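You operate a simulated robot arm through the tools that you are given. There is no shell and no other tool. Be economical: measure what you need, move in short steps, check, and stop when the job is done.

Carry out the task below with a simulated robot arm. There is one attempt and no reset: what you move stays moved.

TASK
Dry the damp green socks on the rack with warm air, then switch off and park the dryer.
Fine: hot air scorches wool; leave the dial on warm and the socks on the rack.

Only the result counts: the job must be done as asked and must still hold three seconds after the hand-in. Knocking over, shifting, dropping, spilling or breaking anything else fails it.

THE ROBOT
A 7-joint arm with a two-finger parallel gripper, fixed in place. Base frame: the origin is at the foot of the arm, x ahead of it, y to its left, z up; the work surface is at about z = 860. Lengths are in mm, angles in rad, forces in N, time in s.
With the tool pointing down near the work surface it reaches from about 320 to 740 mm from the base axis. Its first joint turns from -2.007 to 2.007 rad. Payload 3.91 kg.
The tool frame sits at the grasp point between the pads (the TCP): z along the fingers, y along the line on which they close. The tips reach 30 mm beyond it. The gripper opens to 110 mm. The fingers are 20 mm wide and 10 mm thick; the gripper's body (48 by 112 mm) begins 55 mm behind the TCP.
Orientation is told as [roll, pitch, yaw] about the base's x, y, z axes, in that order, counted from this pose: with the fingers straight down and closing along the base's y, the tool's x points along the base's -x, its y along +y and its z along -z.

THE INTERFACE
- The arm moves only by the tool send_rows. Its argument "increments" is a list of rows, each an object of numbers (a shift or turn left out is 0, a gripper value left out holds the last): "rx", "ry", "rz": the turn, a rotation vector about the tool's x, y, z in rad; "x", "y", "z": the shift along the tool's x, y, z in mm; "jaw": the closure, from 0 (fully open) to 1 (shut). In form: [{"rx": .., "ry": .., "rz": .., "x": .., "y": .., "z": .., "jaw": ..}, ...]. A call has 1 to 8 rows; each row shifts and turns the commanded pose from where the row before left it, along the tool's axes as they then stand. A row lasts 0.2 s, in which the tool goes at most 50 mm and 0.15 rad; a call with a longer step from one row to the next is refused whole, and so is a gripper value outside its range. A pose out of reach is approached as far as the arm can. The call stops where the force on the tool passes 70 N (or 10 N more than at its start, if that is more) or the arm is blocked; 0.2 s more then pass. Each finger travels about 108 mm/s and halts on what it meets, pressing with about 41 N; the grip force reading is that of the motor and also rises with nothing between the fingers. The clock runs only during rows and for 0.2 s after the last one: add rows that do not move to give the fingers time. The reply holds the time, the measured pose of the TCP, the force on the tool along the base axes, the opening and the grip force, in the units named above and with some noise.
- Cameras (640 x 400 px; columns grow to the right, rows downward): "scene" is fixed at [49.4, 501.3, 1753.8]; the picture's right is [-0.70, -0.71, 0.00], its down [-0.32, 0.31, -0.90] and it looks along [0.64, -0.63, -0.45] (base axes); focal length 285 px, centre (320, 200). "wrist" rides on the gripper at [-36, 0, -57] in the tool frame; the picture's right is [0.00, -1.00, 0.00], its down [0.97, 0.00, -0.24] and it looks along [0.24, 0.00, 0.97] (tool axes); focal length 218 px, centre (320, 200). There is no depth. A picture from a camera that has moved, and an enlarged one, comes with that camera's place and axes in the base frame and with its lens.
- snapshot(camera): a new picture of that camera. The clock stands still meanwhile.
- raise_lower(by): slides the trunk up (or, below 0, down) by that many mm; the arm rides with it, the base frame stays. It gives what a move gives, with no picture.
- zoom(camera, box): a new picture of the part [left, top, right, bottom] of that camera's present view, enlarged. The clock stands still meanwhile.
- close_job(): hands the job in; it is judged then, once.

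Go step by step. Nothing tells you positions but the pictures and the camera data: compare them with the known pose of the tool, close in by small moves and look again before you grip or let go. The budget is 120 turns and 68 pictures, counting those below and the enlarged ones. Unless the task says otherwise, let go and move clear before handing in, and close with one line.

The tools are called after "Emit:" as name(argument=value, ...) on one line, values as JSON. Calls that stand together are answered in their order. send_rows: Moves the arm, as the interface text tells. Its arguments: {"type":"object","properties":{"increments":{"type":"array"}},"required":["increments"]} The other tools are called the same way: raise_lower (by) slides the trunk up or down; snapshot (camera) takes a picture; zoom (camera, box) takes an enlarged picture of a part of a camera's view; close_job () hands the job in.

At the start:

```text
clock: 0.0
eef_pos: [483.5, -75.9, 1564.4]
ee_rot: [0.001, 0.0, -0.001]
ft_force: [-0.3, -0.1, 0.4]
finger_gap: 110.0
grasp_force: 0.1
trunk travel left (down, up): [-850.0, 140.0]
```

scene: 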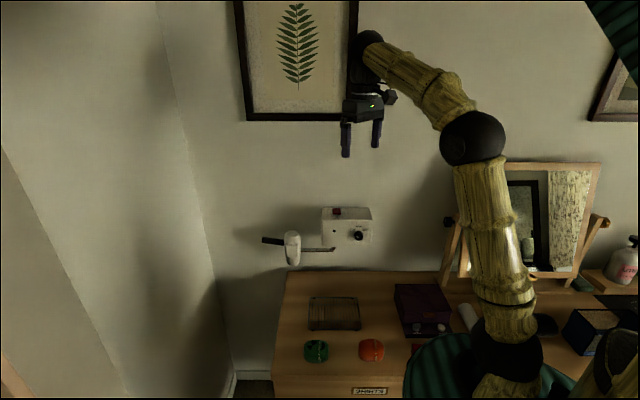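
wrist: 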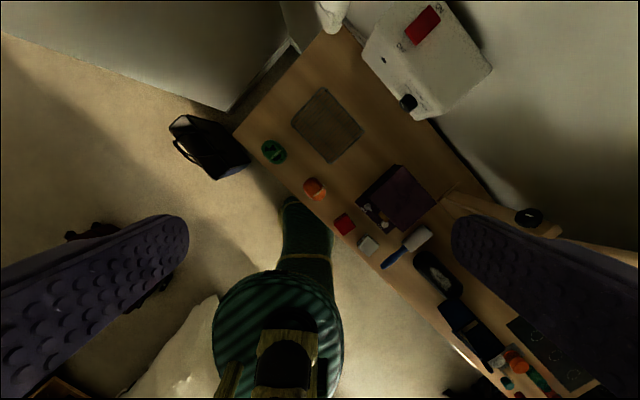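

I see a wall box with a red switch and a dial, a white dryer hanging beside it, a rack on the dresser, and green and orange bundles. I'll zoom in for detail.

Emit:
zoom(camera="scene", box=[250, 190, 410, 290])

Emit:
zoom(camera="scene", box=[270, 280, 462, 400])

Emit:
zoom(camera="wrist", box=[220, 0, 540, 200])

```text
4.00 times, centred on (330, 240) of scene
camera zoom: at [49.4, 501.3, 1753.8], right [-0.7, -0.71, 0.0], down [-0.32, 0.31, -0.9], along [0.64, -0.63, -0.45], focal length 1139 px, centre (280, 40)
```

zoom: 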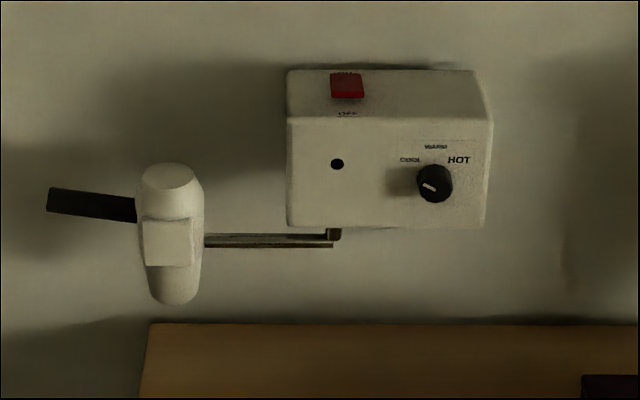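

```text
3.33 times, centred on (366, 340) of scene
camera zoom: at [49.4, 501.3, 1753.8], right [-0.7, -0.71, 0.0], down [-0.32, 0.31, -0.9], along [0.64, -0.63, -0.45], focal length 949 px, centre (167, -267)
```

zoom: 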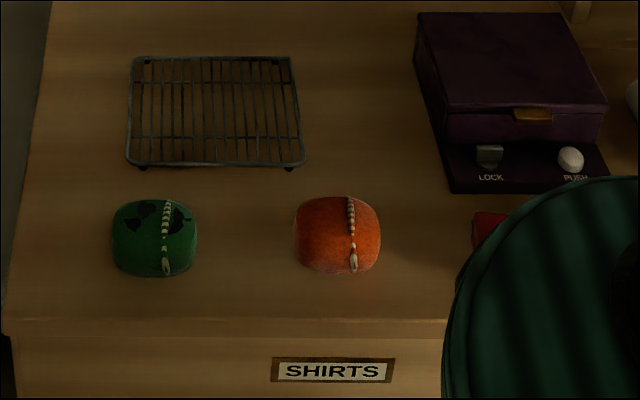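

```text
2.00 times, centred on (380, 100) of wrist
camera zoom: at [519.1, -75.6, 1620.4], right [0.0, -1.0, 0.0], down [-0.97, 0.0, 0.24], along [-0.24, 0.0, -0.97], focal length 436 px, centre (200, 400)
```

zoom: 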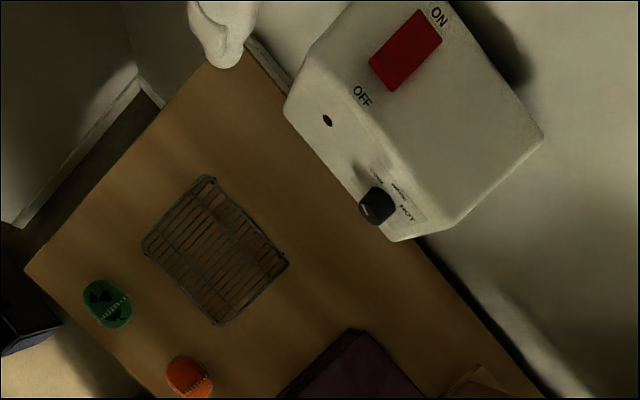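

The green socks (with damp patches) are at about (502, 75) and the rack is at about (575, -95). The dial is at (607, -257, 1132) and the switch at (713, -245, 1202). The dryer hangs on a swing arm and can pivot out over the rack. I'll lower the trunk first.

Emit:
raise_lower(by=-450)

Emit:
snapshot(camera="wrist")

Emit:
snapshot(camera="scene")

```text
refused: -450 is not a number from -400 to 400
```

```text
62 pictures are left
camera wrist: at [519.1, -75.6, 1620.4], right [0.0, -1.0, 0.0], down [-0.97, 0.0, 0.24], along [-0.24, 0.0, -0.97], focal length 218 px, centre (320, 200)
```

wrist: 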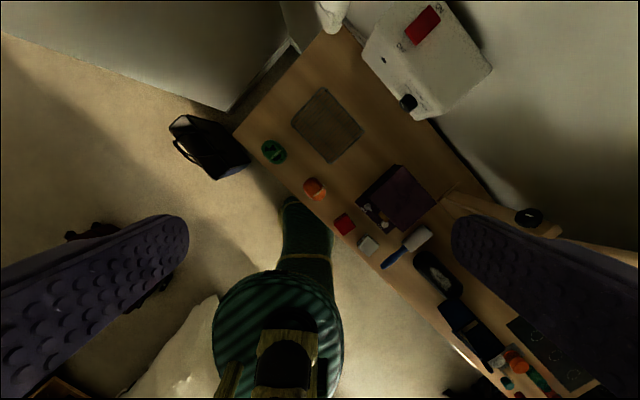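

```text
61 pictures are left
```

scene: 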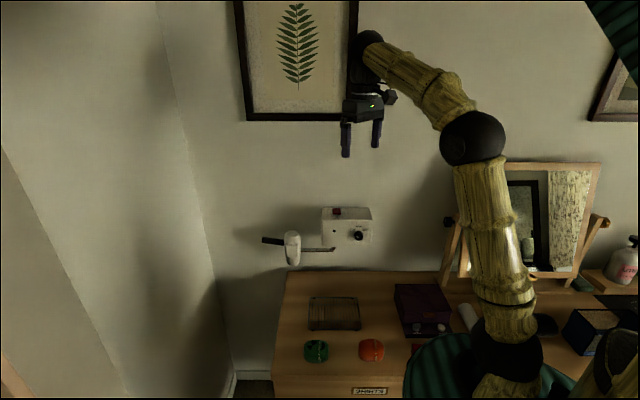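

The limit is 400 mm per call, so I'll lower by 400.

Emit:
raise_lower(by=-400)

```text
clock: 3.8
eef_pos: [483.7, -74.4, 1164.6]
ee_rot: [0.001, 0.001, 0.0]
ft_force: [-0.2, -0.6, -0.5]
finger_gap: 110.1
grasp_force: 0.1
trunk travel left (down, up): [-450.0, 540.0]
```

Next I'll move above the green socks.

Emit:
send_rows(increments=[{"y": 40, "x": -4}, {"y": 40, "x": -4}, {"y": 40, "x": -4}, {"y": 30, "x": -4}, {"z": 45}, {"z": 45}])

Emit:
snapshot(camera="wrist")

Emit:
snapshot(camera="scene")

```text
clock: 5.2
eef_pos: [497.5, 74.1, 1074.1]
ee_rot: [-0.001, -0.001, 0.0]
ft_force: [-0.1, -0.9, 0.3]
finger_gap: 109.9
grasp_force: 0.0
trunk travel left (down, up): [-450.0, 540.0]
```

```text
60 pictures are left
camera wrist: at [533.2, 74.3, 1130.8], right [0.0, -1.0, 0.0], down [-0.97, 0.0, 0.24], along [-0.24, 0.0, -0.97], focal length 218 px, centre (320, 200)
```

wrist: 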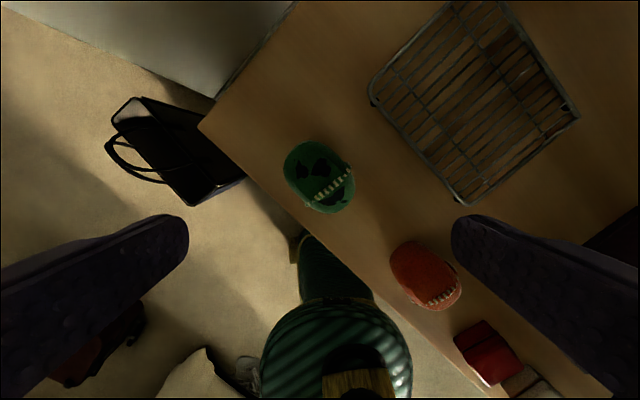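

```text
59 pictures are left
```

scene: 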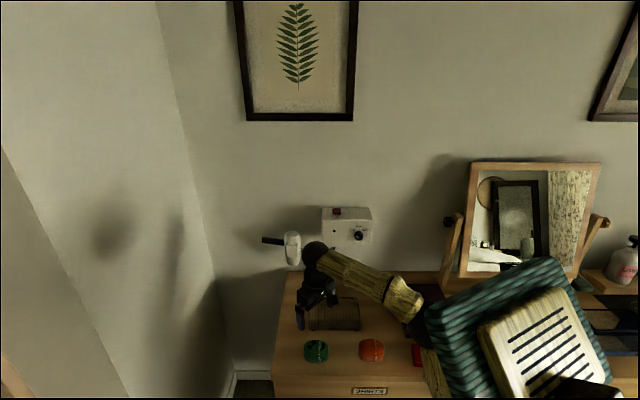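

The socks are centred near (500, 74), with the long axis along the dresser edge. I'll turn the gripper so it closes across the short side.

Emit:
send_rows(increments=[{"rz": 0.13}, {"rz": 0.13}, {"rz": 0.13}, {"rz": 0.13}, {"rz": 0.13}, {"rz": 0.135}, {"z": 40}, {"z": 40}])

Emit:
snapshot(camera="wrist")

```text
clock: 7.0
eef_pos: [501.0, 73.8, 994.1]
ee_rot: [0.0, 0.0, -0.786]
ft_force: [0.1, 0.0, -0.5]
finger_gap: 110.1
grasp_force: 0.1
trunk travel left (down, up): [-450.0, 540.0]
```

```text
58 pictures are left
camera wrist: at [525.8, 48.9, 1050.9], right [-0.71, -0.71, 0.0], down [-0.69, 0.69, 0.24], along [-0.17, 0.17, -0.97], focal length 218 px, centre (320, 200)
```

wrist: 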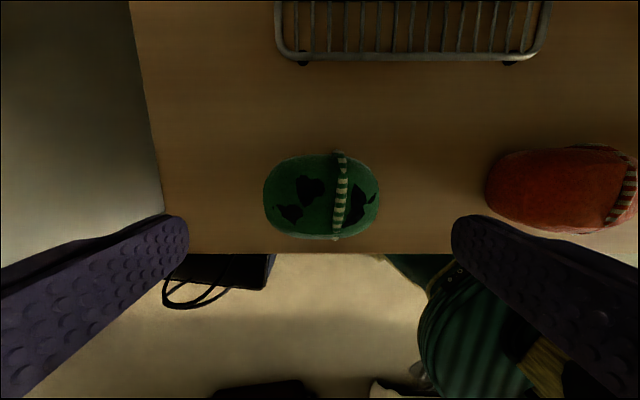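

The gripper closes along the socks' 85 mm length. It is well centred with clearance on both sides, so this works. I'll descend and grip.

Emit:
send_rows(increments=[{"z": 35, "x": 2}, {"z": 35}, {"z": 26}, {}])

Emit:
snapshot(camera="wrist")

Emit:
zoom(camera="scene", box=[256, 270, 416, 370])

```text
clock: 8.0
eef_pos: [498.6, 76.3, 899.6]
ee_rot: [-0.002, 0.002, -0.787]
ft_force: [0.5, -0.5, 0.6]
finger_gap: 110.0
grasp_force: 0.0
trunk travel left (down, up): [-450.0, 540.0]
```

```text
57 pictures are left
camera wrist: at [524.1, 51.5, 956.0], right [-0.71, -0.71, 0.0], down [-0.69, 0.69, 0.24], along [-0.17, 0.17, -0.97], focal length 218 px, centre (320, 200)
```

wrist: 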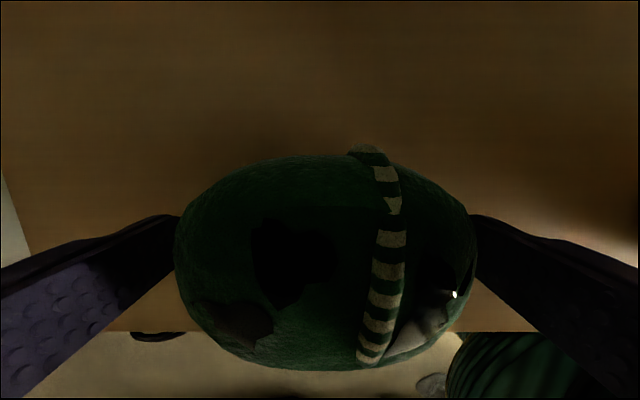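

```text
4.00 times, centred on (336, 320) of scene
camera zoom: at [49.4, 501.3, 1753.8], right [-0.7, -0.71, 0.0], down [-0.32, 0.31, -0.9], along [0.64, -0.63, -0.45], focal length 1139 px, centre (256, -280)
```

zoom: 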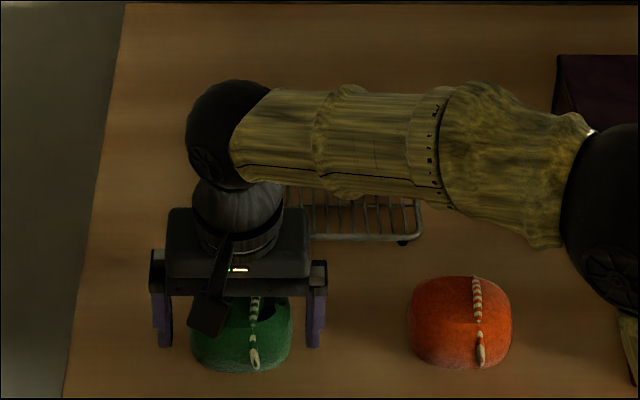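

The socks are centred between the fingers, so I'll close.

Emit:
send_rows(increments=[{"z": 5}, {"jaw": 1}, {}, {}, {}])

```text
clock: 9.2
eef_pos: [498.9, 77.0, 894.7]
ee_rot: [0.001, 0.001, -0.786]
ft_force: [0.0, 0.1, -0.2]
finger_gap: 86.4
grasp_force: 41.4
trunk travel left (down, up): [-450.0, 540.0]
```

I have them at 86 mm. Now I'll lift and carry them over the rack.

Emit:
send_rows(increments=[{"z": -40}, {"z": -40}, {"x": -40, "y": -15}, {"x": -40, "y": -15}, {"x": -40, "y": -15}, {"x": -40, "y": -15}, {}])

Emit:
snapshot(camera="wrist")

Emit:
zoom(camera="scene", box=[256, 230, 416, 330])

```text
clock: 10.8
eef_pos: [568.7, -79.7, 972.7]
ee_rot: [-0.001, 0.001, -0.785]
ft_force: [-0.2, 0.4, -0.9]
finger_gap: 86.3
grasp_force: 40.9
trunk travel left (down, up): [-450.0, 540.0]
```

```text
55 pictures are left
camera wrist: at [594.6, -105.3, 1029.6], right [-0.71, -0.71, 0.0], down [-0.69, 0.69, 0.24], along [-0.17, 0.17, -0.97], focal length 218 px, centre (320, 200)
```

wrist: 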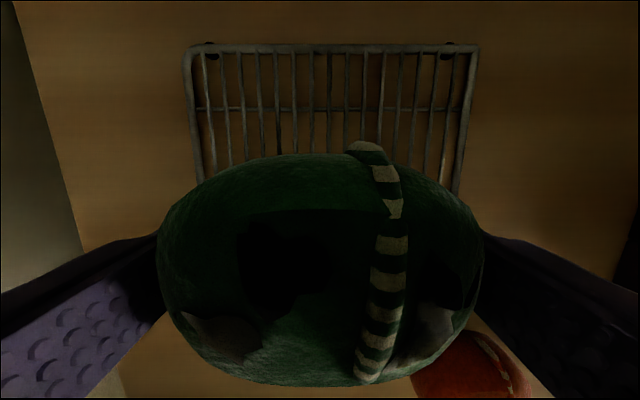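

```text
4.00 times, centred on (336, 280) of scene
camera zoom: at [49.4, 501.3, 1753.8], right [-0.7, -0.71, 0.0], down [-0.32, 0.31, -0.9], along [0.64, -0.63, -0.45], focal length 1139 px, centre (256, -120)
```

zoom: 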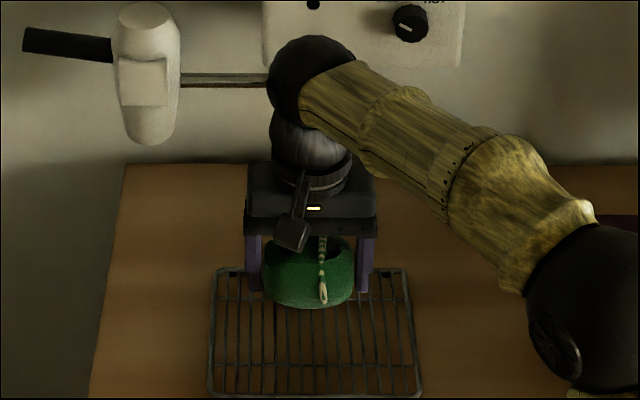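

The rack's centre is near n=470, w=340. I'll shift slightly and lower gently until I feel contact.

Emit:
send_rows(increments=[{"x": -14, "y": -5}, {"z": 25}, {"z": 20}, {"z": 6}, {}])

Emit:
zoom(camera="scene", box=[286, 270, 382, 330])

```text
clock: 12.0
eef_pos: [575.1, -92.1, 920.7]
ee_rot: [0.0, 0.0, -0.784]
ft_force: [-0.5, -0.8, -1.5]
finger_gap: 86.3
grasp_force: 41.3
trunk travel left (down, up): [-450.0, 540.0]
```

```text
6.67 times, centred on (334, 300) of scene
camera zoom: at [49.4, 501.3, 1753.8], right [-0.7, -0.71, 0.0], down [-0.32, 0.31, -0.9], along [0.64, -0.63, -0.45], focal length 1898 px, centre (227, -467)
```

zoom: 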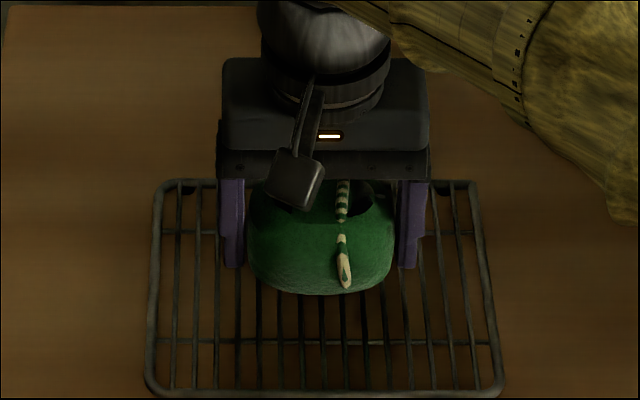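

No contact yet, so I'll lower in small steps.

Emit:
send_rows(increments=[{"z": 3}, {"z": 2}, {}])

```text
clock: 12.8
eef_pos: [575.3, -93.1, 917.3]
ee_rot: [0.0, 0.0, -0.786]
ft_force: [1.2, 0.8, -0.9]
finger_gap: 86.3
grasp_force: 40.8
trunk travel left (down, up): [-450.0, 540.0]
```

Emit:
send_rows(increments=[{"z": 2}, {"z": 2}, {}])

```text
clock: 13.6
eef_pos: [575.0, -92.2, 911.9]
ee_rot: [-0.001, 0.0, -0.787]
ft_force: [0.6, -0.5, -0.8]
finger_gap: 86.6
grasp_force: 41.3
trunk travel left (down, up): [-450.0, 540.0]
```

Emit:
send_rows(increments=[{"z": 2}, {}])

```text
clock: 14.2
eef_pos: [575.3, -93.5, 910.6]
ee_rot: [0.0, 0.0, -0.787]
ft_force: [-0.1, -0.1, 0.2]
finger_gap: 86.4
grasp_force: 41.4
trunk travel left (down, up): [-450.0, 540.0]
```

Emit:
send_rows(increments=[{"z": 2}, {}])

Emit:
zoom(camera="scene", box=[286, 270, 382, 330])

```text
clock: 14.8
eef_pos: [574.4, -92.8, 907.6]
ee_rot: [0.0, -0.002, -0.786]
ft_force: [0.3, -0.6, -0.7]
finger_gap: 86.5
grasp_force: 41.1
trunk travel left (down, up): [-450.0, 540.0]
```

```text
6.67 times, centred on (334, 300) of scene
camera zoom: at [49.4, 501.3, 1753.8], right [-0.7, -0.71, 0.0], down [-0.32, 0.31, -0.9], along [0.64, -0.63, -0.45], focal length 1898 px, centre (227, -467)
```

zoom: 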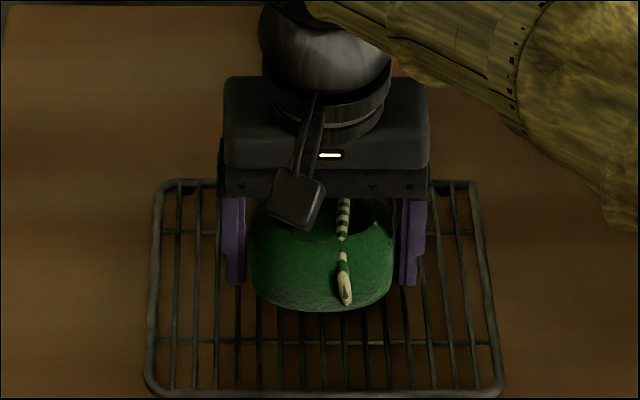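

Emit:
send_rows(increments=[{"z": 2}, {}])

```text
clock: 15.4
eef_pos: [574.5, -93.8, 906.8]
ee_rot: [0.0, 0.0, -0.785]
ft_force: [0.4, 0.0, 0.5]
finger_gap: 86.4
grasp_force: 40.9
trunk travel left (down, up): [-450.0, 540.0]
```

Emit:
send_rows(increments=[{"z": 1.5}, {}])

```text
clock: 16.0
eef_pos: [574.8, -93.3, 905.2]
ee_rot: [0.001, 0.0, -0.786]
ft_force: [0.1, -0.3, -0.6]
finger_gap: 86.2
grasp_force: 41.2
trunk travel left (down, up): [-450.0, 540.0]
```

Emit:
send_rows(increments=[{"z": 1.5}, {}])

```text
clock: 16.6
eef_pos: [573.9, -94.5, 904.2]
ee_rot: [0.0, -0.003, -0.784]
ft_force: [0.2, -0.2, 0.1]
finger_gap: 86.3
grasp_force: 40.6
trunk travel left (down, up): [-450.0, 540.0]
```

Emit:
send_rows(increments=[{"z": 1.5}, {}])

Emit:
snapshot(camera="wrist")

```text
clock: 17.2
eef_pos: [574.9, -94.0, 903.7]
ee_rot: [0.001, -0.002, -0.786]
ft_force: [1.5, -1.1, 7.9]
finger_gap: 86.4
grasp_force: 41.4
trunk travel left (down, up): [-450.0, 540.0]
```

```text
51 pictures are left
camera wrist: at [599.9, -118.9, 959.8], right [-0.71, -0.71, 0.0], down [-0.69, 0.69, 0.24], along [-0.17, 0.17, -0.97], focal length 218 px, centre (320, 200)
```

wrist: 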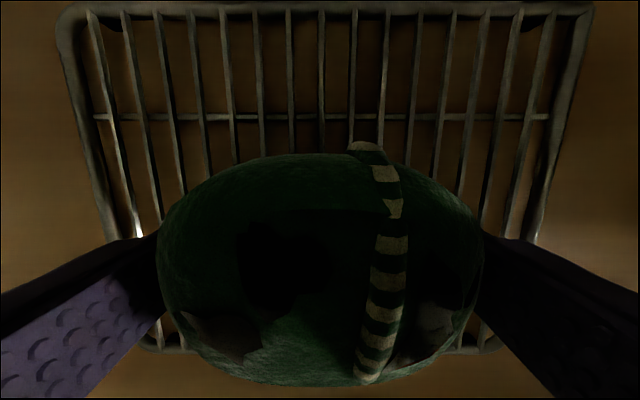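

That's contact at 7.9 N. I'll open gently and rise clear.

Emit:
send_rows(increments=[{"jaw": 0.15}, {"jaw": 0.05}, {"jaw": 0}, {"z": -30}, {"z": -40}, {"z": -45}, {"z": -45}])

Emit:
zoom(camera="scene", box=[240, 190, 432, 330])

Emit:
snapshot(camera="wrist")

```text
clock: 18.8
eef_pos: [572.4, -91.1, 1061.7]
ee_rot: [-0.002, 0.0, -0.784]
ft_force: [-0.8, 0.2, -0.1]
finger_gap: 109.9
grasp_force: 0.1
trunk travel left (down, up): [-450.0, 540.0]
```

```text
2.86 times, centred on (336, 260) of scene
camera zoom: at [49.4, 501.3, 1753.8], right [-0.7, -0.71, 0.0], down [-0.32, 0.31, -0.9], along [0.64, -0.63, -0.45], focal length 814 px, centre (274, 29)
```

zoom: 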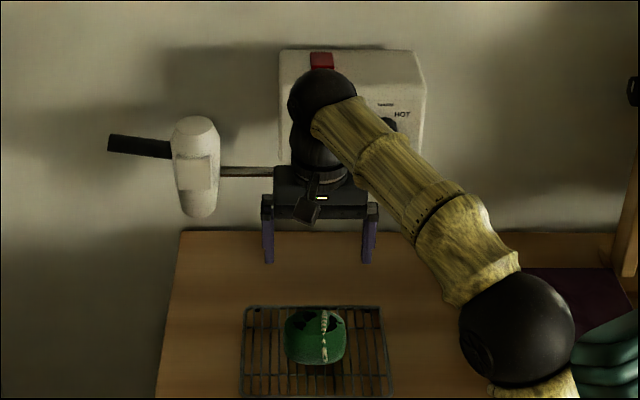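

```text
49 pictures are left
camera wrist: at [597.6, -117.2, 1119.2], right [-0.71, -0.71, 0.0], down [-0.69, 0.69, 0.24], along [-0.17, 0.17, -0.97], focal length 218 px, centre (320, 200)
```

wrist: 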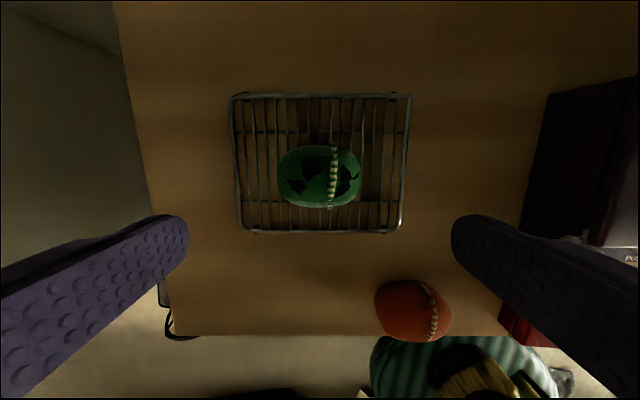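

The socks sit on the rack. Next is the dial: I'll raise the trunk, shift in front of the box, and turn the tool horizontal to face it.

Emit:
raise_lower(by=80)

Emit:
send_rows(increments=[{"y": -45}, {"y": -45}, {"ry": -0.145}, {"ry": -0.145}, {"ry": -0.145}, {"ry": -0.145}])

Emit:
send_rows(increments=[{"ry": -0.145}, {"ry": -0.145}, {"ry": -0.14}, {"ry": -0.14}, {"ry": -0.14}, {"ry": -0.14}, {"ry": -0.14}])

Emit:
snapshot(camera="wrist")

Emit:
snapshot(camera="scene")

```text
clock: 20.0
eef_pos: [572.5, -91.0, 1141.2]
ee_rot: [0.0, 0.001, -0.785]
ft_force: [0.0, -0.3, 0.5]
finger_gap: 110.2
grasp_force: 0.0
trunk travel left (down, up): [-530.0, 460.0]
```

```text
clock: 21.4
eef_pos: [508.1, -154.8, 1142.0]
ee_rot: [-0.001, -0.585, -0.785]
ft_force: [-0.9, -0.6, 0.5]
finger_gap: 109.9
grasp_force: 0.1
trunk travel left (down, up): [-530.0, 460.0]
```

```text
clock: 23.0
eef_pos: [509.7, -153.9, 1143.0]
ee_rot: [2.915, -1.57, 2.581]
ft_force: [0.1, 0.4, 0.3]
finger_gap: 110.2
grasp_force: 0.1
trunk travel left (down, up): [-530.0, 460.0]
```

```text
48 pictures are left
camera wrist: at [468.5, -115.0, 1178.3], right [-0.71, -0.71, 0.0], down [-0.17, 0.17, -0.97], along [0.69, -0.69, -0.24], focal length 218 px, centre (320, 200)
```

wrist: 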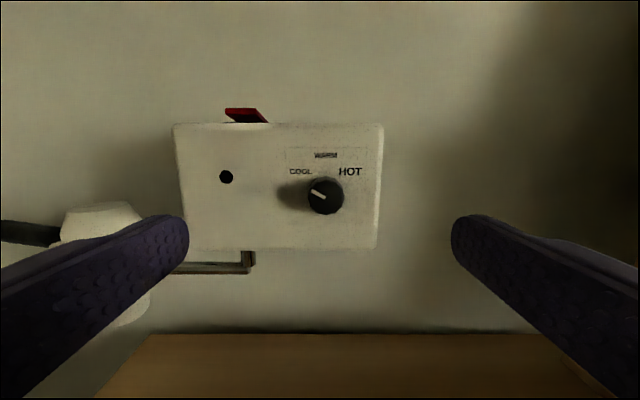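

```text
47 pictures are left
```

scene: 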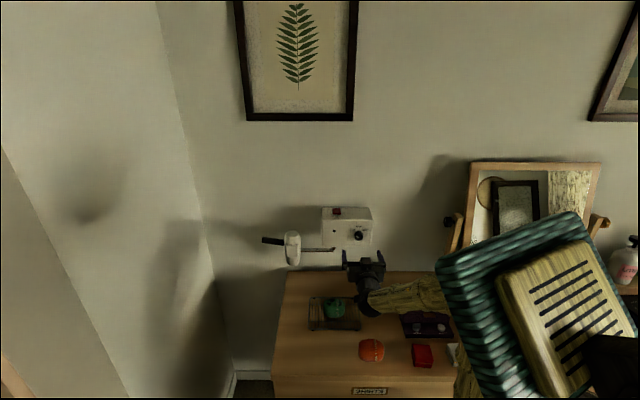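

Emit:
zoom(camera="wrist", box=[272, 140, 400, 220])

Emit:
zoom(camera="wrist", box=[0, 100, 288, 280])

```text
5.00 times, centred on (336, 180) of wrist
camera zoom: at [468.5, -115.0, 1178.3], right [-0.71, -0.71, 0.0], down [-0.17, 0.17, -0.97], along [0.69, -0.69, -0.24], focal length 1091 px, centre (240, 300)
```

zoom: 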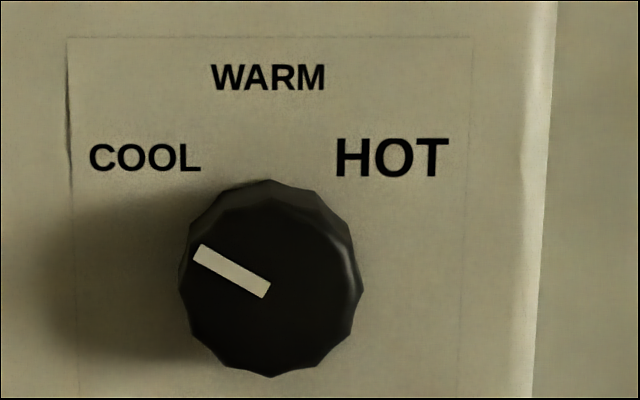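

```text
2.22 times, centred on (144, 190) of wrist
camera zoom: at [468.5, -115.0, 1178.3], right [-0.71, -0.71, 0.0], down [-0.17, 0.17, -0.97], along [0.69, -0.69, -0.24], focal length 485 px, centre (711, 222)
```

zoom: 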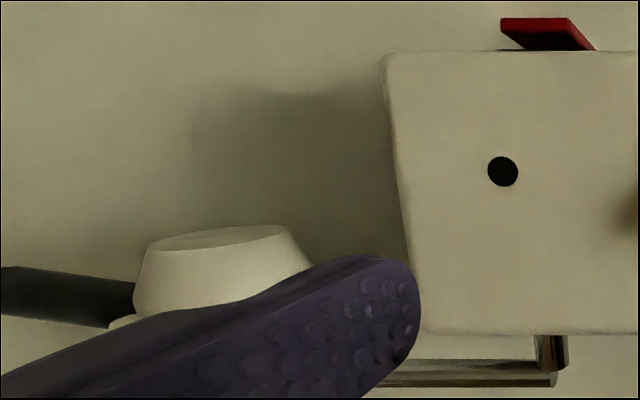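

The pointer is on COOL, about 58° left of WARM (straight up), and the knob is about 32 mm wide. I'll align with it, pre-rotate the gripper −0.5 rad and approach.

Emit:
send_rows(increments=[{"x": 10, "y": -7, "jaw": 0.45}, {"rz": -0.13}, {"rz": -0.13}, {"rz": -0.13}, {"rz": -0.13}, {"z": 40}, {"z": 30}, {"z": 15}])

Emit:
snapshot(camera="wrist")

```text
clock: 24.8
eef_pos: [565.5, -221.1, 1131.6]
ee_rot: [-1.569, -1.051, 0.784]
ft_force: [0.1, -0.2, 0.0]
finger_gap: 60.3
grasp_force: 0.0
trunk travel left (down, up): [-530.0, 460.0]
```

```text
44 pictures are left
camera wrist: at [537.5, -167.5, 1163.4], right [-0.61, -0.61, 0.5], down [-0.51, -0.17, -0.84], along [0.6, -0.77, -0.21], focal length 218 px, centre (320, 200)
```

wrist: 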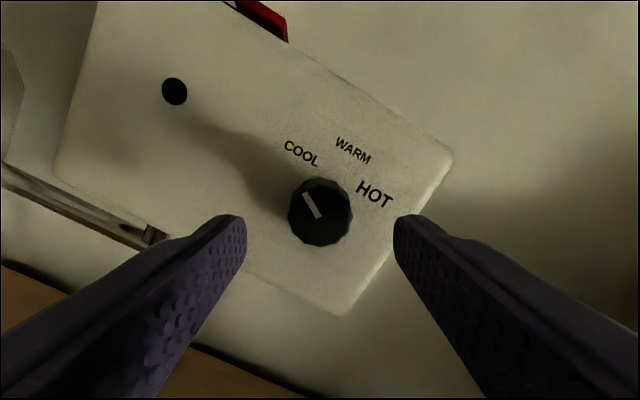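

The knob is on the tool axis. I'll advance in steps, then look.

Emit:
send_rows(increments=[{"z": 20}, {"z": 10}, {"z": 6}, {}])

Emit:
snapshot(camera="wrist")

```text
clock: 25.8
eef_pos: [588.3, -245.0, 1131.4]
ee_rot: [-1.569, -1.051, 0.783]
ft_force: [-8.8, 5.1, -4.1]
finger_gap: 60.4
grasp_force: 0.0
trunk travel left (down, up): [-530.0, 460.0]
```

```text
43 pictures are left
camera wrist: at [561.3, -192.7, 1163.6], right [-0.61, -0.61, 0.5], down [-0.51, -0.17, -0.84], along [0.6, -0.77, -0.21], focal length 218 px, centre (320, 200)
```

wrist: 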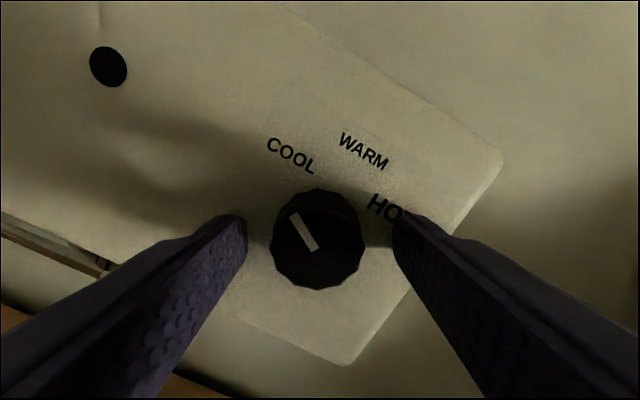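

The tips just touched the box face. I'll back off 2 mm, grip the knob and turn it clockwise by 60°.

Emit:
send_rows(increments=[{"z": -3, "x": -2}, {"jaw": 1}, {}, {}])

Emit:
send_rows(increments=[{"rz": 0.15}, {"rz": 0.15}, {"rz": 0.15}, {"rz": 0.15}, {"rz": 0.15}, {"rz": 0.15}, {"rz": 0.15}, {}])

Emit:
snapshot(camera="wrist")

```text
clock: 26.8
eef_pos: [589.0, -242.3, 1132.6]
ee_rot: [-1.572, -1.05, 0.785]
ft_force: [3.9, 1.8, 1.0]
finger_gap: 33.3
grasp_force: 45.2
trunk travel left (down, up): [-530.0, 460.0]
```

```text
clock: 28.6
eef_pos: [588.4, -243.0, 1133.6]
ee_rot: [1.57, -1.04, -2.355]
ft_force: [7.1, 1.9, 8.4]
finger_gap: 33.4
grasp_force: 45.0
trunk travel left (down, up): [-530.0, 460.0]
```

```text
42 pictures are left
camera wrist: at [535.5, -215.4, 1164.7], right [-0.61, -0.61, -0.51], down [0.18, 0.52, -0.84], along [0.77, -0.6, -0.21], focal length 218 px, centre (320, 200)
```

wrist: 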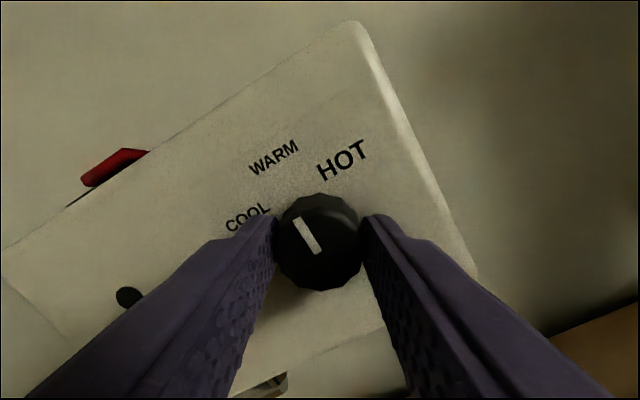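

The pointer now stands upright at WARM. I'll release, retract and check.

Emit:
send_rows(increments=[{"jaw": 0.7}, {"jaw": 0.45}, {}, {"z": -40}, {"z": -40}, {"rz": -0.13}, {"rz": -0.13}, {"rz": -0.13}])

Emit:
send_rows(increments=[{"rz": -0.138, "z": -20}, {"z": -30}, {"z": -30}])

Emit:
snapshot(camera="wrist")

Emit:
zoom(camera="wrist", box=[272, 140, 400, 220])

```text
clock: 30.4
eef_pos: [531.8, -185.3, 1133.4]
ee_rot: [1.571, -1.433, -2.357]
ft_force: [0.1, -1.1, -0.2]
finger_gap: 60.4
grasp_force: 0.0
trunk travel left (down, up): [-530.0, 460.0]
```

```text
clock: 31.2
eef_pos: [475.6, -128.3, 1135.1]
ee_rot: [0.794, -1.57, -1.582]
ft_force: [0.1, -0.4, 0.2]
finger_gap: 60.5
grasp_force: 0.0
trunk travel left (down, up): [-530.0, 460.0]
```

```text
41 pictures are left
camera wrist: at [435.0, -88.7, 1169.7], right [-0.71, -0.71, 0.0], down [-0.17, 0.17, -0.97], along [0.69, -0.69, -0.24], focal length 218 px, centre (320, 200)
```

wrist: 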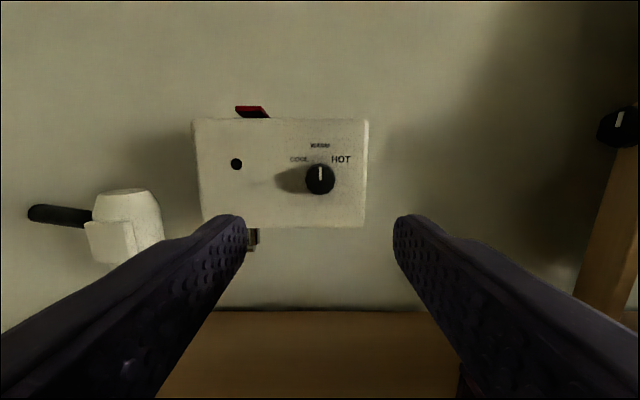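

```text
5.00 times, centred on (336, 180) of wrist
camera zoom: at [435.0, -88.7, 1169.7], right [-0.71, -0.71, 0.0], down [-0.17, 0.17, -0.97], along [0.69, -0.69, -0.24], focal length 1091 px, centre (240, 300)
```

zoom: 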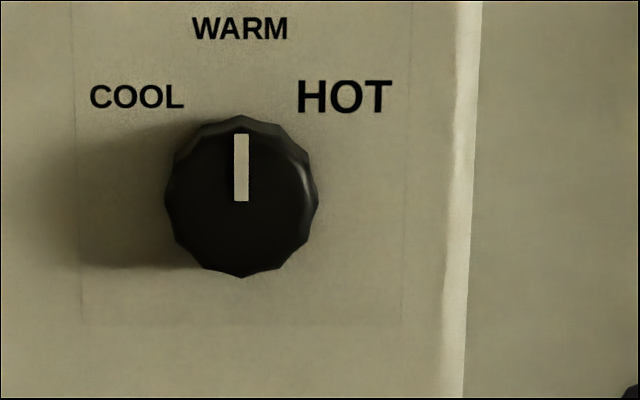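

The dial is on WARM. Next I'll slide left for a close look at the dryer and its swing arm.

Emit:
send_rows(increments=[{"y": 45, "x": 10}, {"y": 45, "x": 10}, {"y": 45, "x": 10}, {"y": 45, "x": 10}, {"y": 20}, {}])

Emit:
snapshot(camera="wrist")

Emit:
zoom(camera="scene", box=[250, 190, 410, 290])

```text
clock: 32.6
eef_pos: [616.4, 11.2, 1096.0]
ee_rot: [0.877, -1.57, -1.663]
ft_force: [-0.2, 0.1, -0.5]
finger_gap: 60.4
grasp_force: 0.0
trunk travel left (down, up): [-530.0, 460.0]
```

```text
39 pictures are left
camera wrist: at [575.9, 52.6, 1130.5], right [-0.71, -0.71, 0.0], down [-0.17, 0.17, -0.97], along [0.69, -0.69, -0.24], focal length 218 px, centre (320, 200)
```

wrist: 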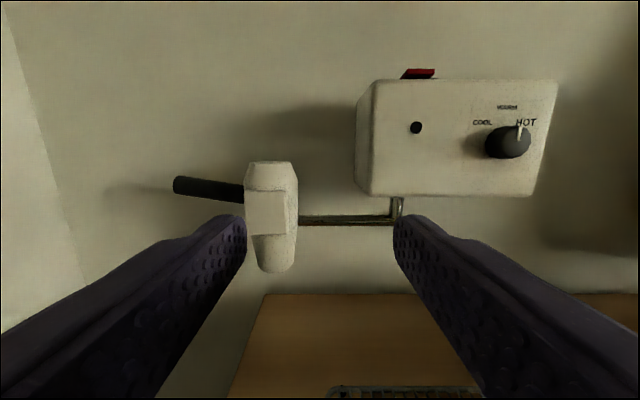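

```text
4.00 times, centred on (330, 240) of scene
camera zoom: at [49.4, 501.3, 1753.8], right [-0.7, -0.71, 0.0], down [-0.32, 0.31, -0.9], along [0.64, -0.63, -0.45], focal length 1139 px, centre (280, 40)
```

zoom: 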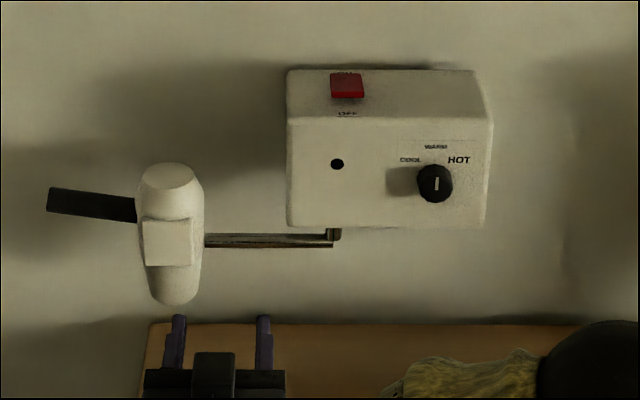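

Emit:
zoom(camera="wrist", box=[160, 140, 416, 300])

Emit:
zoom(camera="scene", box=[256, 220, 352, 280])

```text
2.50 times, centred on (288, 220) of wrist
camera zoom: at [575.9, 52.6, 1130.5], right [-0.71, -0.71, 0.0], down [-0.17, 0.17, -0.97], along [0.69, -0.69, -0.24], focal length 546 px, centre (400, 150)
```

zoom: 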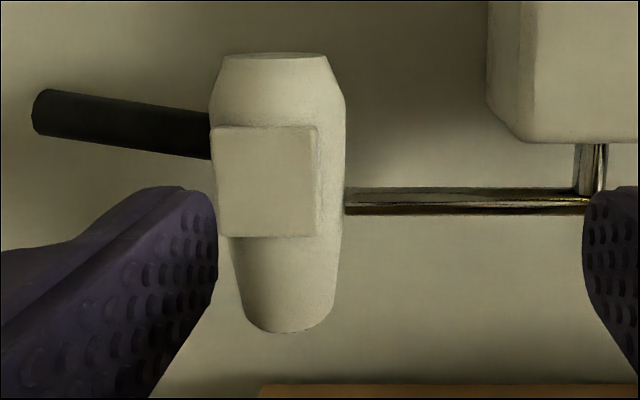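

```text
6.67 times, centred on (304, 250) of scene
camera zoom: at [49.4, 501.3, 1753.8], right [-0.7, -0.71, 0.0], down [-0.32, 0.31, -0.9], along [0.64, -0.63, -0.45], focal length 1898 px, centre (427, -133)
```

zoom: 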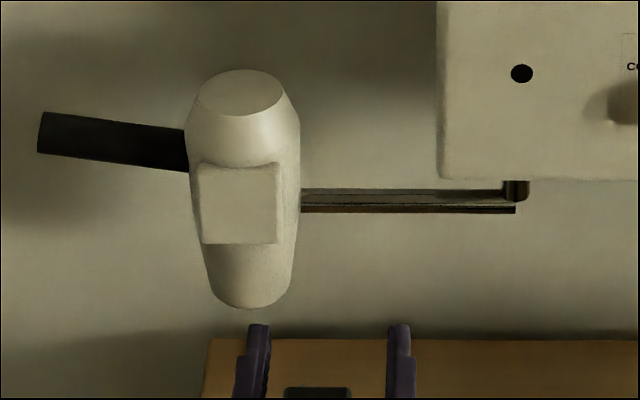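

Triangulation gives these positions:
- **Swing rod:** n≈654, z≈1032
- **Pivot:** w≈334
- **Barrel:** w≈507
- **Black handle:** w 542–628, z≈1075

Swinging it 90° brings the barrel right over the socks. I'll turn the gripper to pinch vertically and move in front of the handle.

Emit:
send_rows(increments=[{"rz": -0.15, "jaw": 0}, {"rz": -0.15}, {"rz": -0.15}, {"rz": -0.15}, {"rz": -0.15}, {"rz": -0.15}, {"rz": -0.15}, {"rz": -0.15}])

Emit:
send_rows(increments=[{"rz": -0.15}, {"rz": -0.15}, {"rz": -0.07}, {"x": -45, "y": 5}, {"x": -45, "y": 5}, {"x": -45, "y": 5, "z": 40}, {"x": -18, "z": 40}, {}])

Emit:
snapshot(camera="wrist")

Emit:
snapshot(camera="scene")

```text
clock: 34.4
eef_pos: [615.9, 12.7, 1094.2]
ee_rot: [-1.572, -0.37, 0.785]
ft_force: [0.1, 0.2, -0.5]
finger_gap: 110.2
grasp_force: 0.1
trunk travel left (down, up): [-530.0, 460.0]
```

```text
refused: row 6 steps farther than a row can; nothing moved
```

```text
35 pictures are left
camera wrist: at [598.9, 75.2, 1107.0], right [-0.25, -0.26, 0.93], down [-0.81, -0.47, -0.35], along [0.53, -0.84, -0.09], focal length 218 px, centre (320, 200)
```

wrist: 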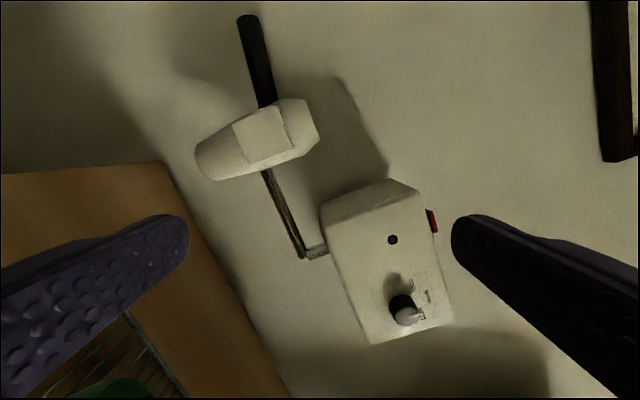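

```text
34 pictures are left
```

scene: 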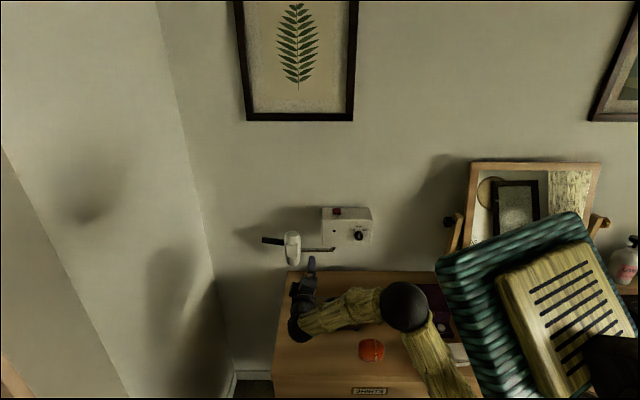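

A row was too long, so I'll redo it with smaller steps.

Emit:
send_rows(increments=[{"rz": -0.15}, {"rz": -0.15}, {"rz": -0.07}, {"x": -40, "y": 5}, {"x": -40, "y": 5}, {"x": -40, "y": 5}, {"x": -33}, {}])

Emit:
send_rows(increments=[{"z": 35}, {"z": 35}, {"z": 35}, {}])

Emit:
snapshot(camera="wrist")

```text
clock: 36.2
eef_pos: [722.8, 121.4, 1080.9]
ee_rot: [-1.572, -0.003, 0.786]
ft_force: [-0.7, -0.2, 0.6]
finger_gap: 110.0
grasp_force: 0.1
trunk travel left (down, up): [-530.0, 460.0]
```

```text
clock: 37.2
eef_pos: [800.2, 48.1, 1080.5]
ee_rot: [-1.569, -0.001, 0.788]
ft_force: [-0.1, 0.3, -0.2]
finger_gap: 110.2
grasp_force: 0.1
trunk travel left (down, up): [-530.0, 460.0]
```

```text
33 pictures are left
camera wrist: at [784.6, 112.2, 1080.4], right [0.0, 0.0, 1.0], down [-0.86, -0.52, 0.0], along [0.52, -0.86, 0.0], focal length 218 px, centre (320, 200)
```

wrist: 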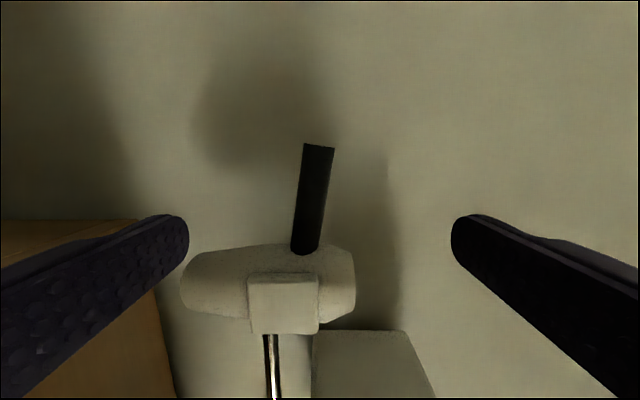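

The handle lies as predicted (w 544–634, z 1067–1080). I'll advance so it sits between the fingers, then pinch.

Emit:
send_rows(increments=[{"z": 40, "y": 5}, {"z": 40}, {"z": 36}, {}])

Emit:
snapshot(camera="wrist")

Emit:
zoom(camera="scene", box=[240, 190, 400, 290])

```text
clock: 38.2
eef_pos: [879.1, -33.7, 1076.7]
ee_rot: [-1.57, -0.001, 0.787]
ft_force: [-0.2, -0.1, -0.4]
finger_gap: 109.9
grasp_force: 0.1
trunk travel left (down, up): [-530.0, 460.0]
```

```text
32 pictures are left
camera wrist: at [864.9, 30.6, 1075.5], right [0.0, 0.0, 1.0], down [-0.86, -0.52, 0.0], along [0.52, -0.86, 0.0], focal length 218 px, centre (320, 200)
```

wrist: 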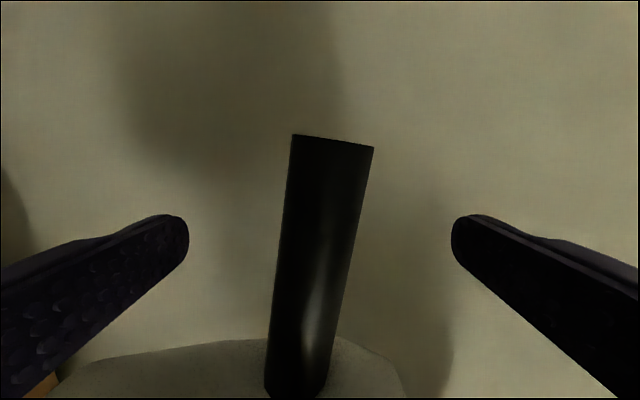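

```text
4.00 times, centred on (320, 240) of scene
camera zoom: at [49.4, 501.3, 1753.8], right [-0.7, -0.71, 0.0], down [-0.32, 0.31, -0.9], along [0.64, -0.63, -0.45], focal length 1139 px, centre (320, 40)
```

zoom: 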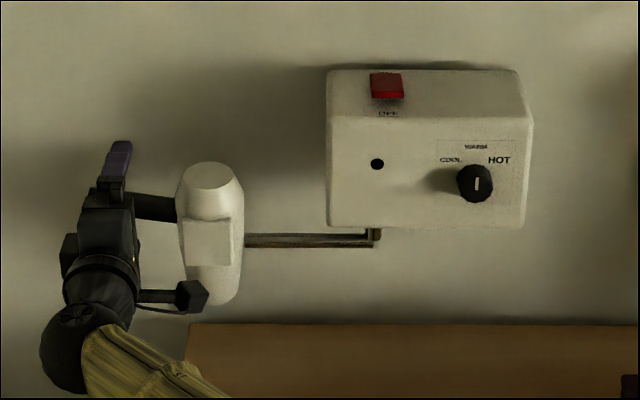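

The handle is centred, so I'll close on it.

Emit:
send_rows(increments=[{"y": 1, "jaw": 1}, {}, {}, {}])

```text
clock: 39.2
eef_pos: [881.1, -35.7, 1074.8]
ee_rot: [-1.569, -0.005, 0.785]
ft_force: [-0.2, -0.5, -2.2]
finger_gap: 28.7
grasp_force: 45.1
trunk travel left (down, up): [-530.0, 460.0]
```

I have it at 28.7 mm. I'll pull it along the arc about the pivot (R≈264 mm).

Emit:
send_rows(increments=[{"z": -18.3, "x": 1.2}, {"z": -18.3, "x": 2.2}, {"z": -18, "x": 3.7}, {"z": -17.8, "x": 4.7}, {"z": -17.3, "x": 6.2}, {"z": -17, "x": 7.2}, {}])

Emit:
snapshot(camera="scene")

```text
clock: 40.8
eef_pos: [788.2, 23.3, 1073.2]
ee_rot: [-1.572, -0.003, 0.788]
ft_force: [5.4, 6.4, 6.7]
finger_gap: 28.9
grasp_force: 45.4
trunk travel left (down, up): [-530.0, 460.0]
```

```text
30 pictures are left
```

scene: 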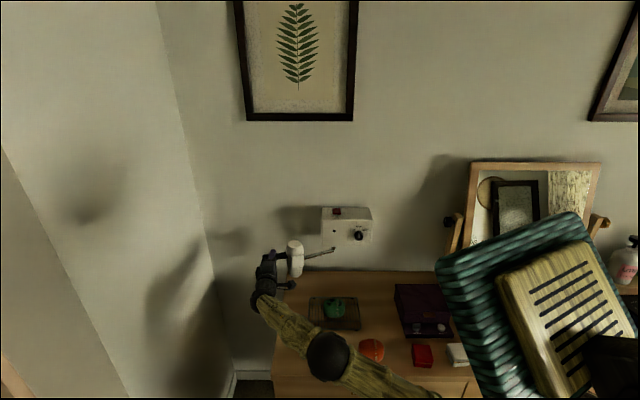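

The dryer is swinging with the hand, so I'll continue the arc.

Emit:
send_rows(increments=[{"z": -16.3, "x": 8.6}, {"z": -15.8, "x": 9.4}, {"z": -15, "x": 10.7}, {"z": -14.2, "x": 11.6}, {"z": -13.4, "x": 12.6}, {"z": -12.5, "x": 13.5}, {"z": -11.5, "x": 14.4}, {}])

```text
clock: 42.6
eef_pos: [659.3, 34.4, 1073.3]
ee_rot: [-1.572, 0.0, 0.784]
ft_force: [1.6, 7.2, 1.6]
finger_gap: 29.6
grasp_force: 44.9
trunk travel left (down, up): [-530.0, 460.0]
```

Emit:
send_rows(increments=[{"z": -12.9, "x": 19.2}, {"z": -11.1, "x": 20.1}, {"z": -9.3, "x": 21}, {"z": -7.5, "x": 21.8}, {"z": -5.5, "x": 22.3}, {"z": -3.6, "x": 22.7}, {"z": -1.5, "x": 20.2}, {}])

Emit:
zoom(camera="scene", box=[240, 190, 432, 310])

Emit:
snapshot(camera="wrist")

```text
clock: 44.4
eef_pos: [520.2, -33.6, 1071.8]
ee_rot: [-1.571, 0.0, 0.786]
ft_force: [-0.2, -0.8, -0.5]
finger_gap: 0.0
grasp_force: 37.5
trunk travel left (down, up): [-530.0, 460.0]
```

```text
3.33 times, centred on (336, 250) of scene
camera zoom: at [49.4, 501.3, 1753.8], right [-0.7, -0.71, 0.0], down [-0.32, 0.31, -0.9], along [0.64, -0.63, -0.45], focal length 949 px, centre (267, 33)
```

zoom: 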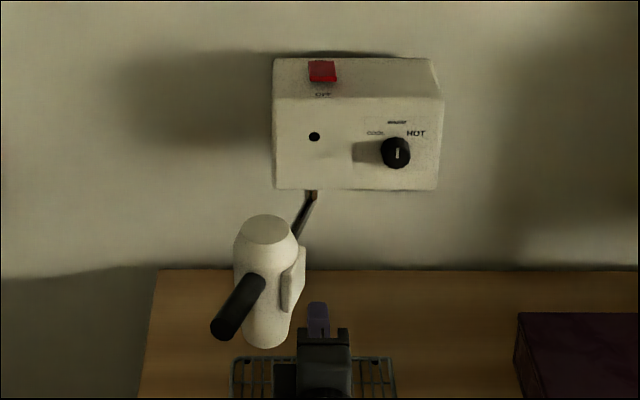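

```text
28 pictures are left
camera wrist: at [504.3, 31.0, 1071.6], right [0.0, 0.0, 1.0], down [-0.86, -0.52, 0.0], along [0.52, -0.86, 0.0], focal length 218 px, centre (320, 200)
```

wrist: 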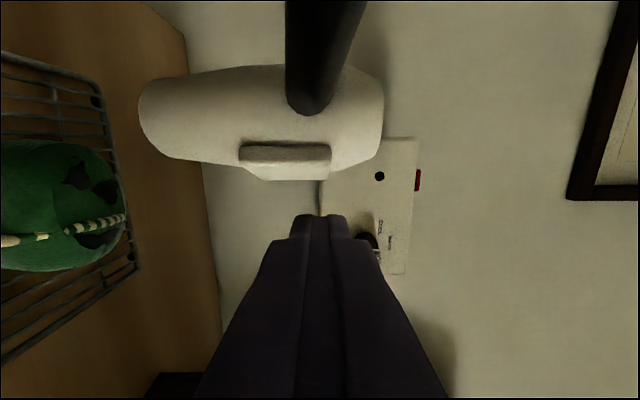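

The grip slipped off at about θ≈71°, and the dryer stayed there. I'll back out, go around to its left side and push it the last 17° with shut fingers.

Emit:
send_rows(increments=[{"z": -40}, {"z": -40}, {"x": -45}, {"x": -45}, {"x": -35}, {"z": 40}, {"z": 40}, {}])

Emit:
snapshot(camera="wrist")

```text
clock: 46.2
eef_pos: [609.5, 55.4, 1074.9]
ee_rot: [-1.57, -0.003, 0.786]
ft_force: [-0.7, 0.7, 0.6]
finger_gap: 0.0
grasp_force: 37.9
trunk travel left (down, up): [-530.0, 460.0]
```

```text
27 pictures are left
camera wrist: at [594.9, 120.3, 1074.0], right [0.0, 0.0, 1.0], down [-0.86, -0.52, 0.0], along [0.52, -0.86, 0.0], focal length 218 px, centre (320, 200)
```

wrist: 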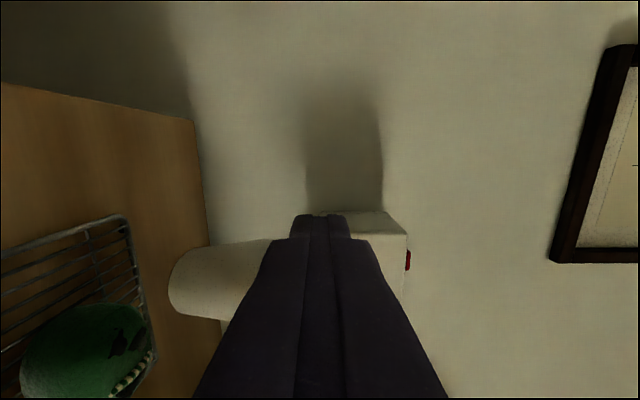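

I'm now left of the handle and will push right gently.

Emit:
send_rows(increments=[{"x": 25}, {"x": 20}, {"x": 15}, {"x": 14}, {"x": 14}, {"x": 12}, {}])

Emit:
zoom(camera="scene", box=[240, 190, 432, 310])

```text
clock: 47.8
eef_pos: [537.1, -16.5, 1073.3]
ee_rot: [-1.57, -0.002, 0.784]
ft_force: [-0.1, -0.9, 1.0]
finger_gap: 0.0
grasp_force: 37.7
trunk travel left (down, up): [-530.0, 460.0]
```

```text
3.33 times, centred on (336, 250) of scene
camera zoom: at [49.4, 501.3, 1753.8], right [-0.7, -0.71, 0.0], down [-0.32, 0.31, -0.9], along [0.64, -0.63, -0.45], focal length 949 px, centre (267, 33)
```

zoom: 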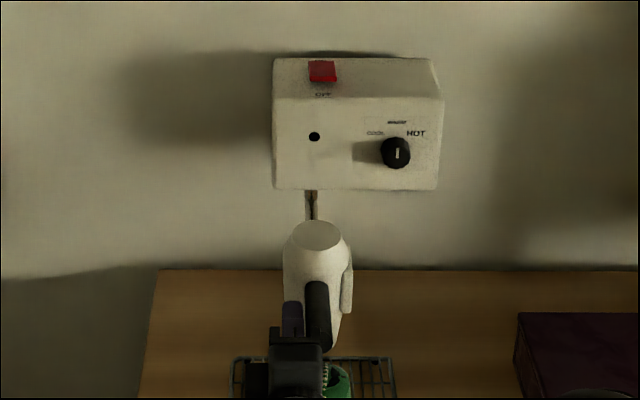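

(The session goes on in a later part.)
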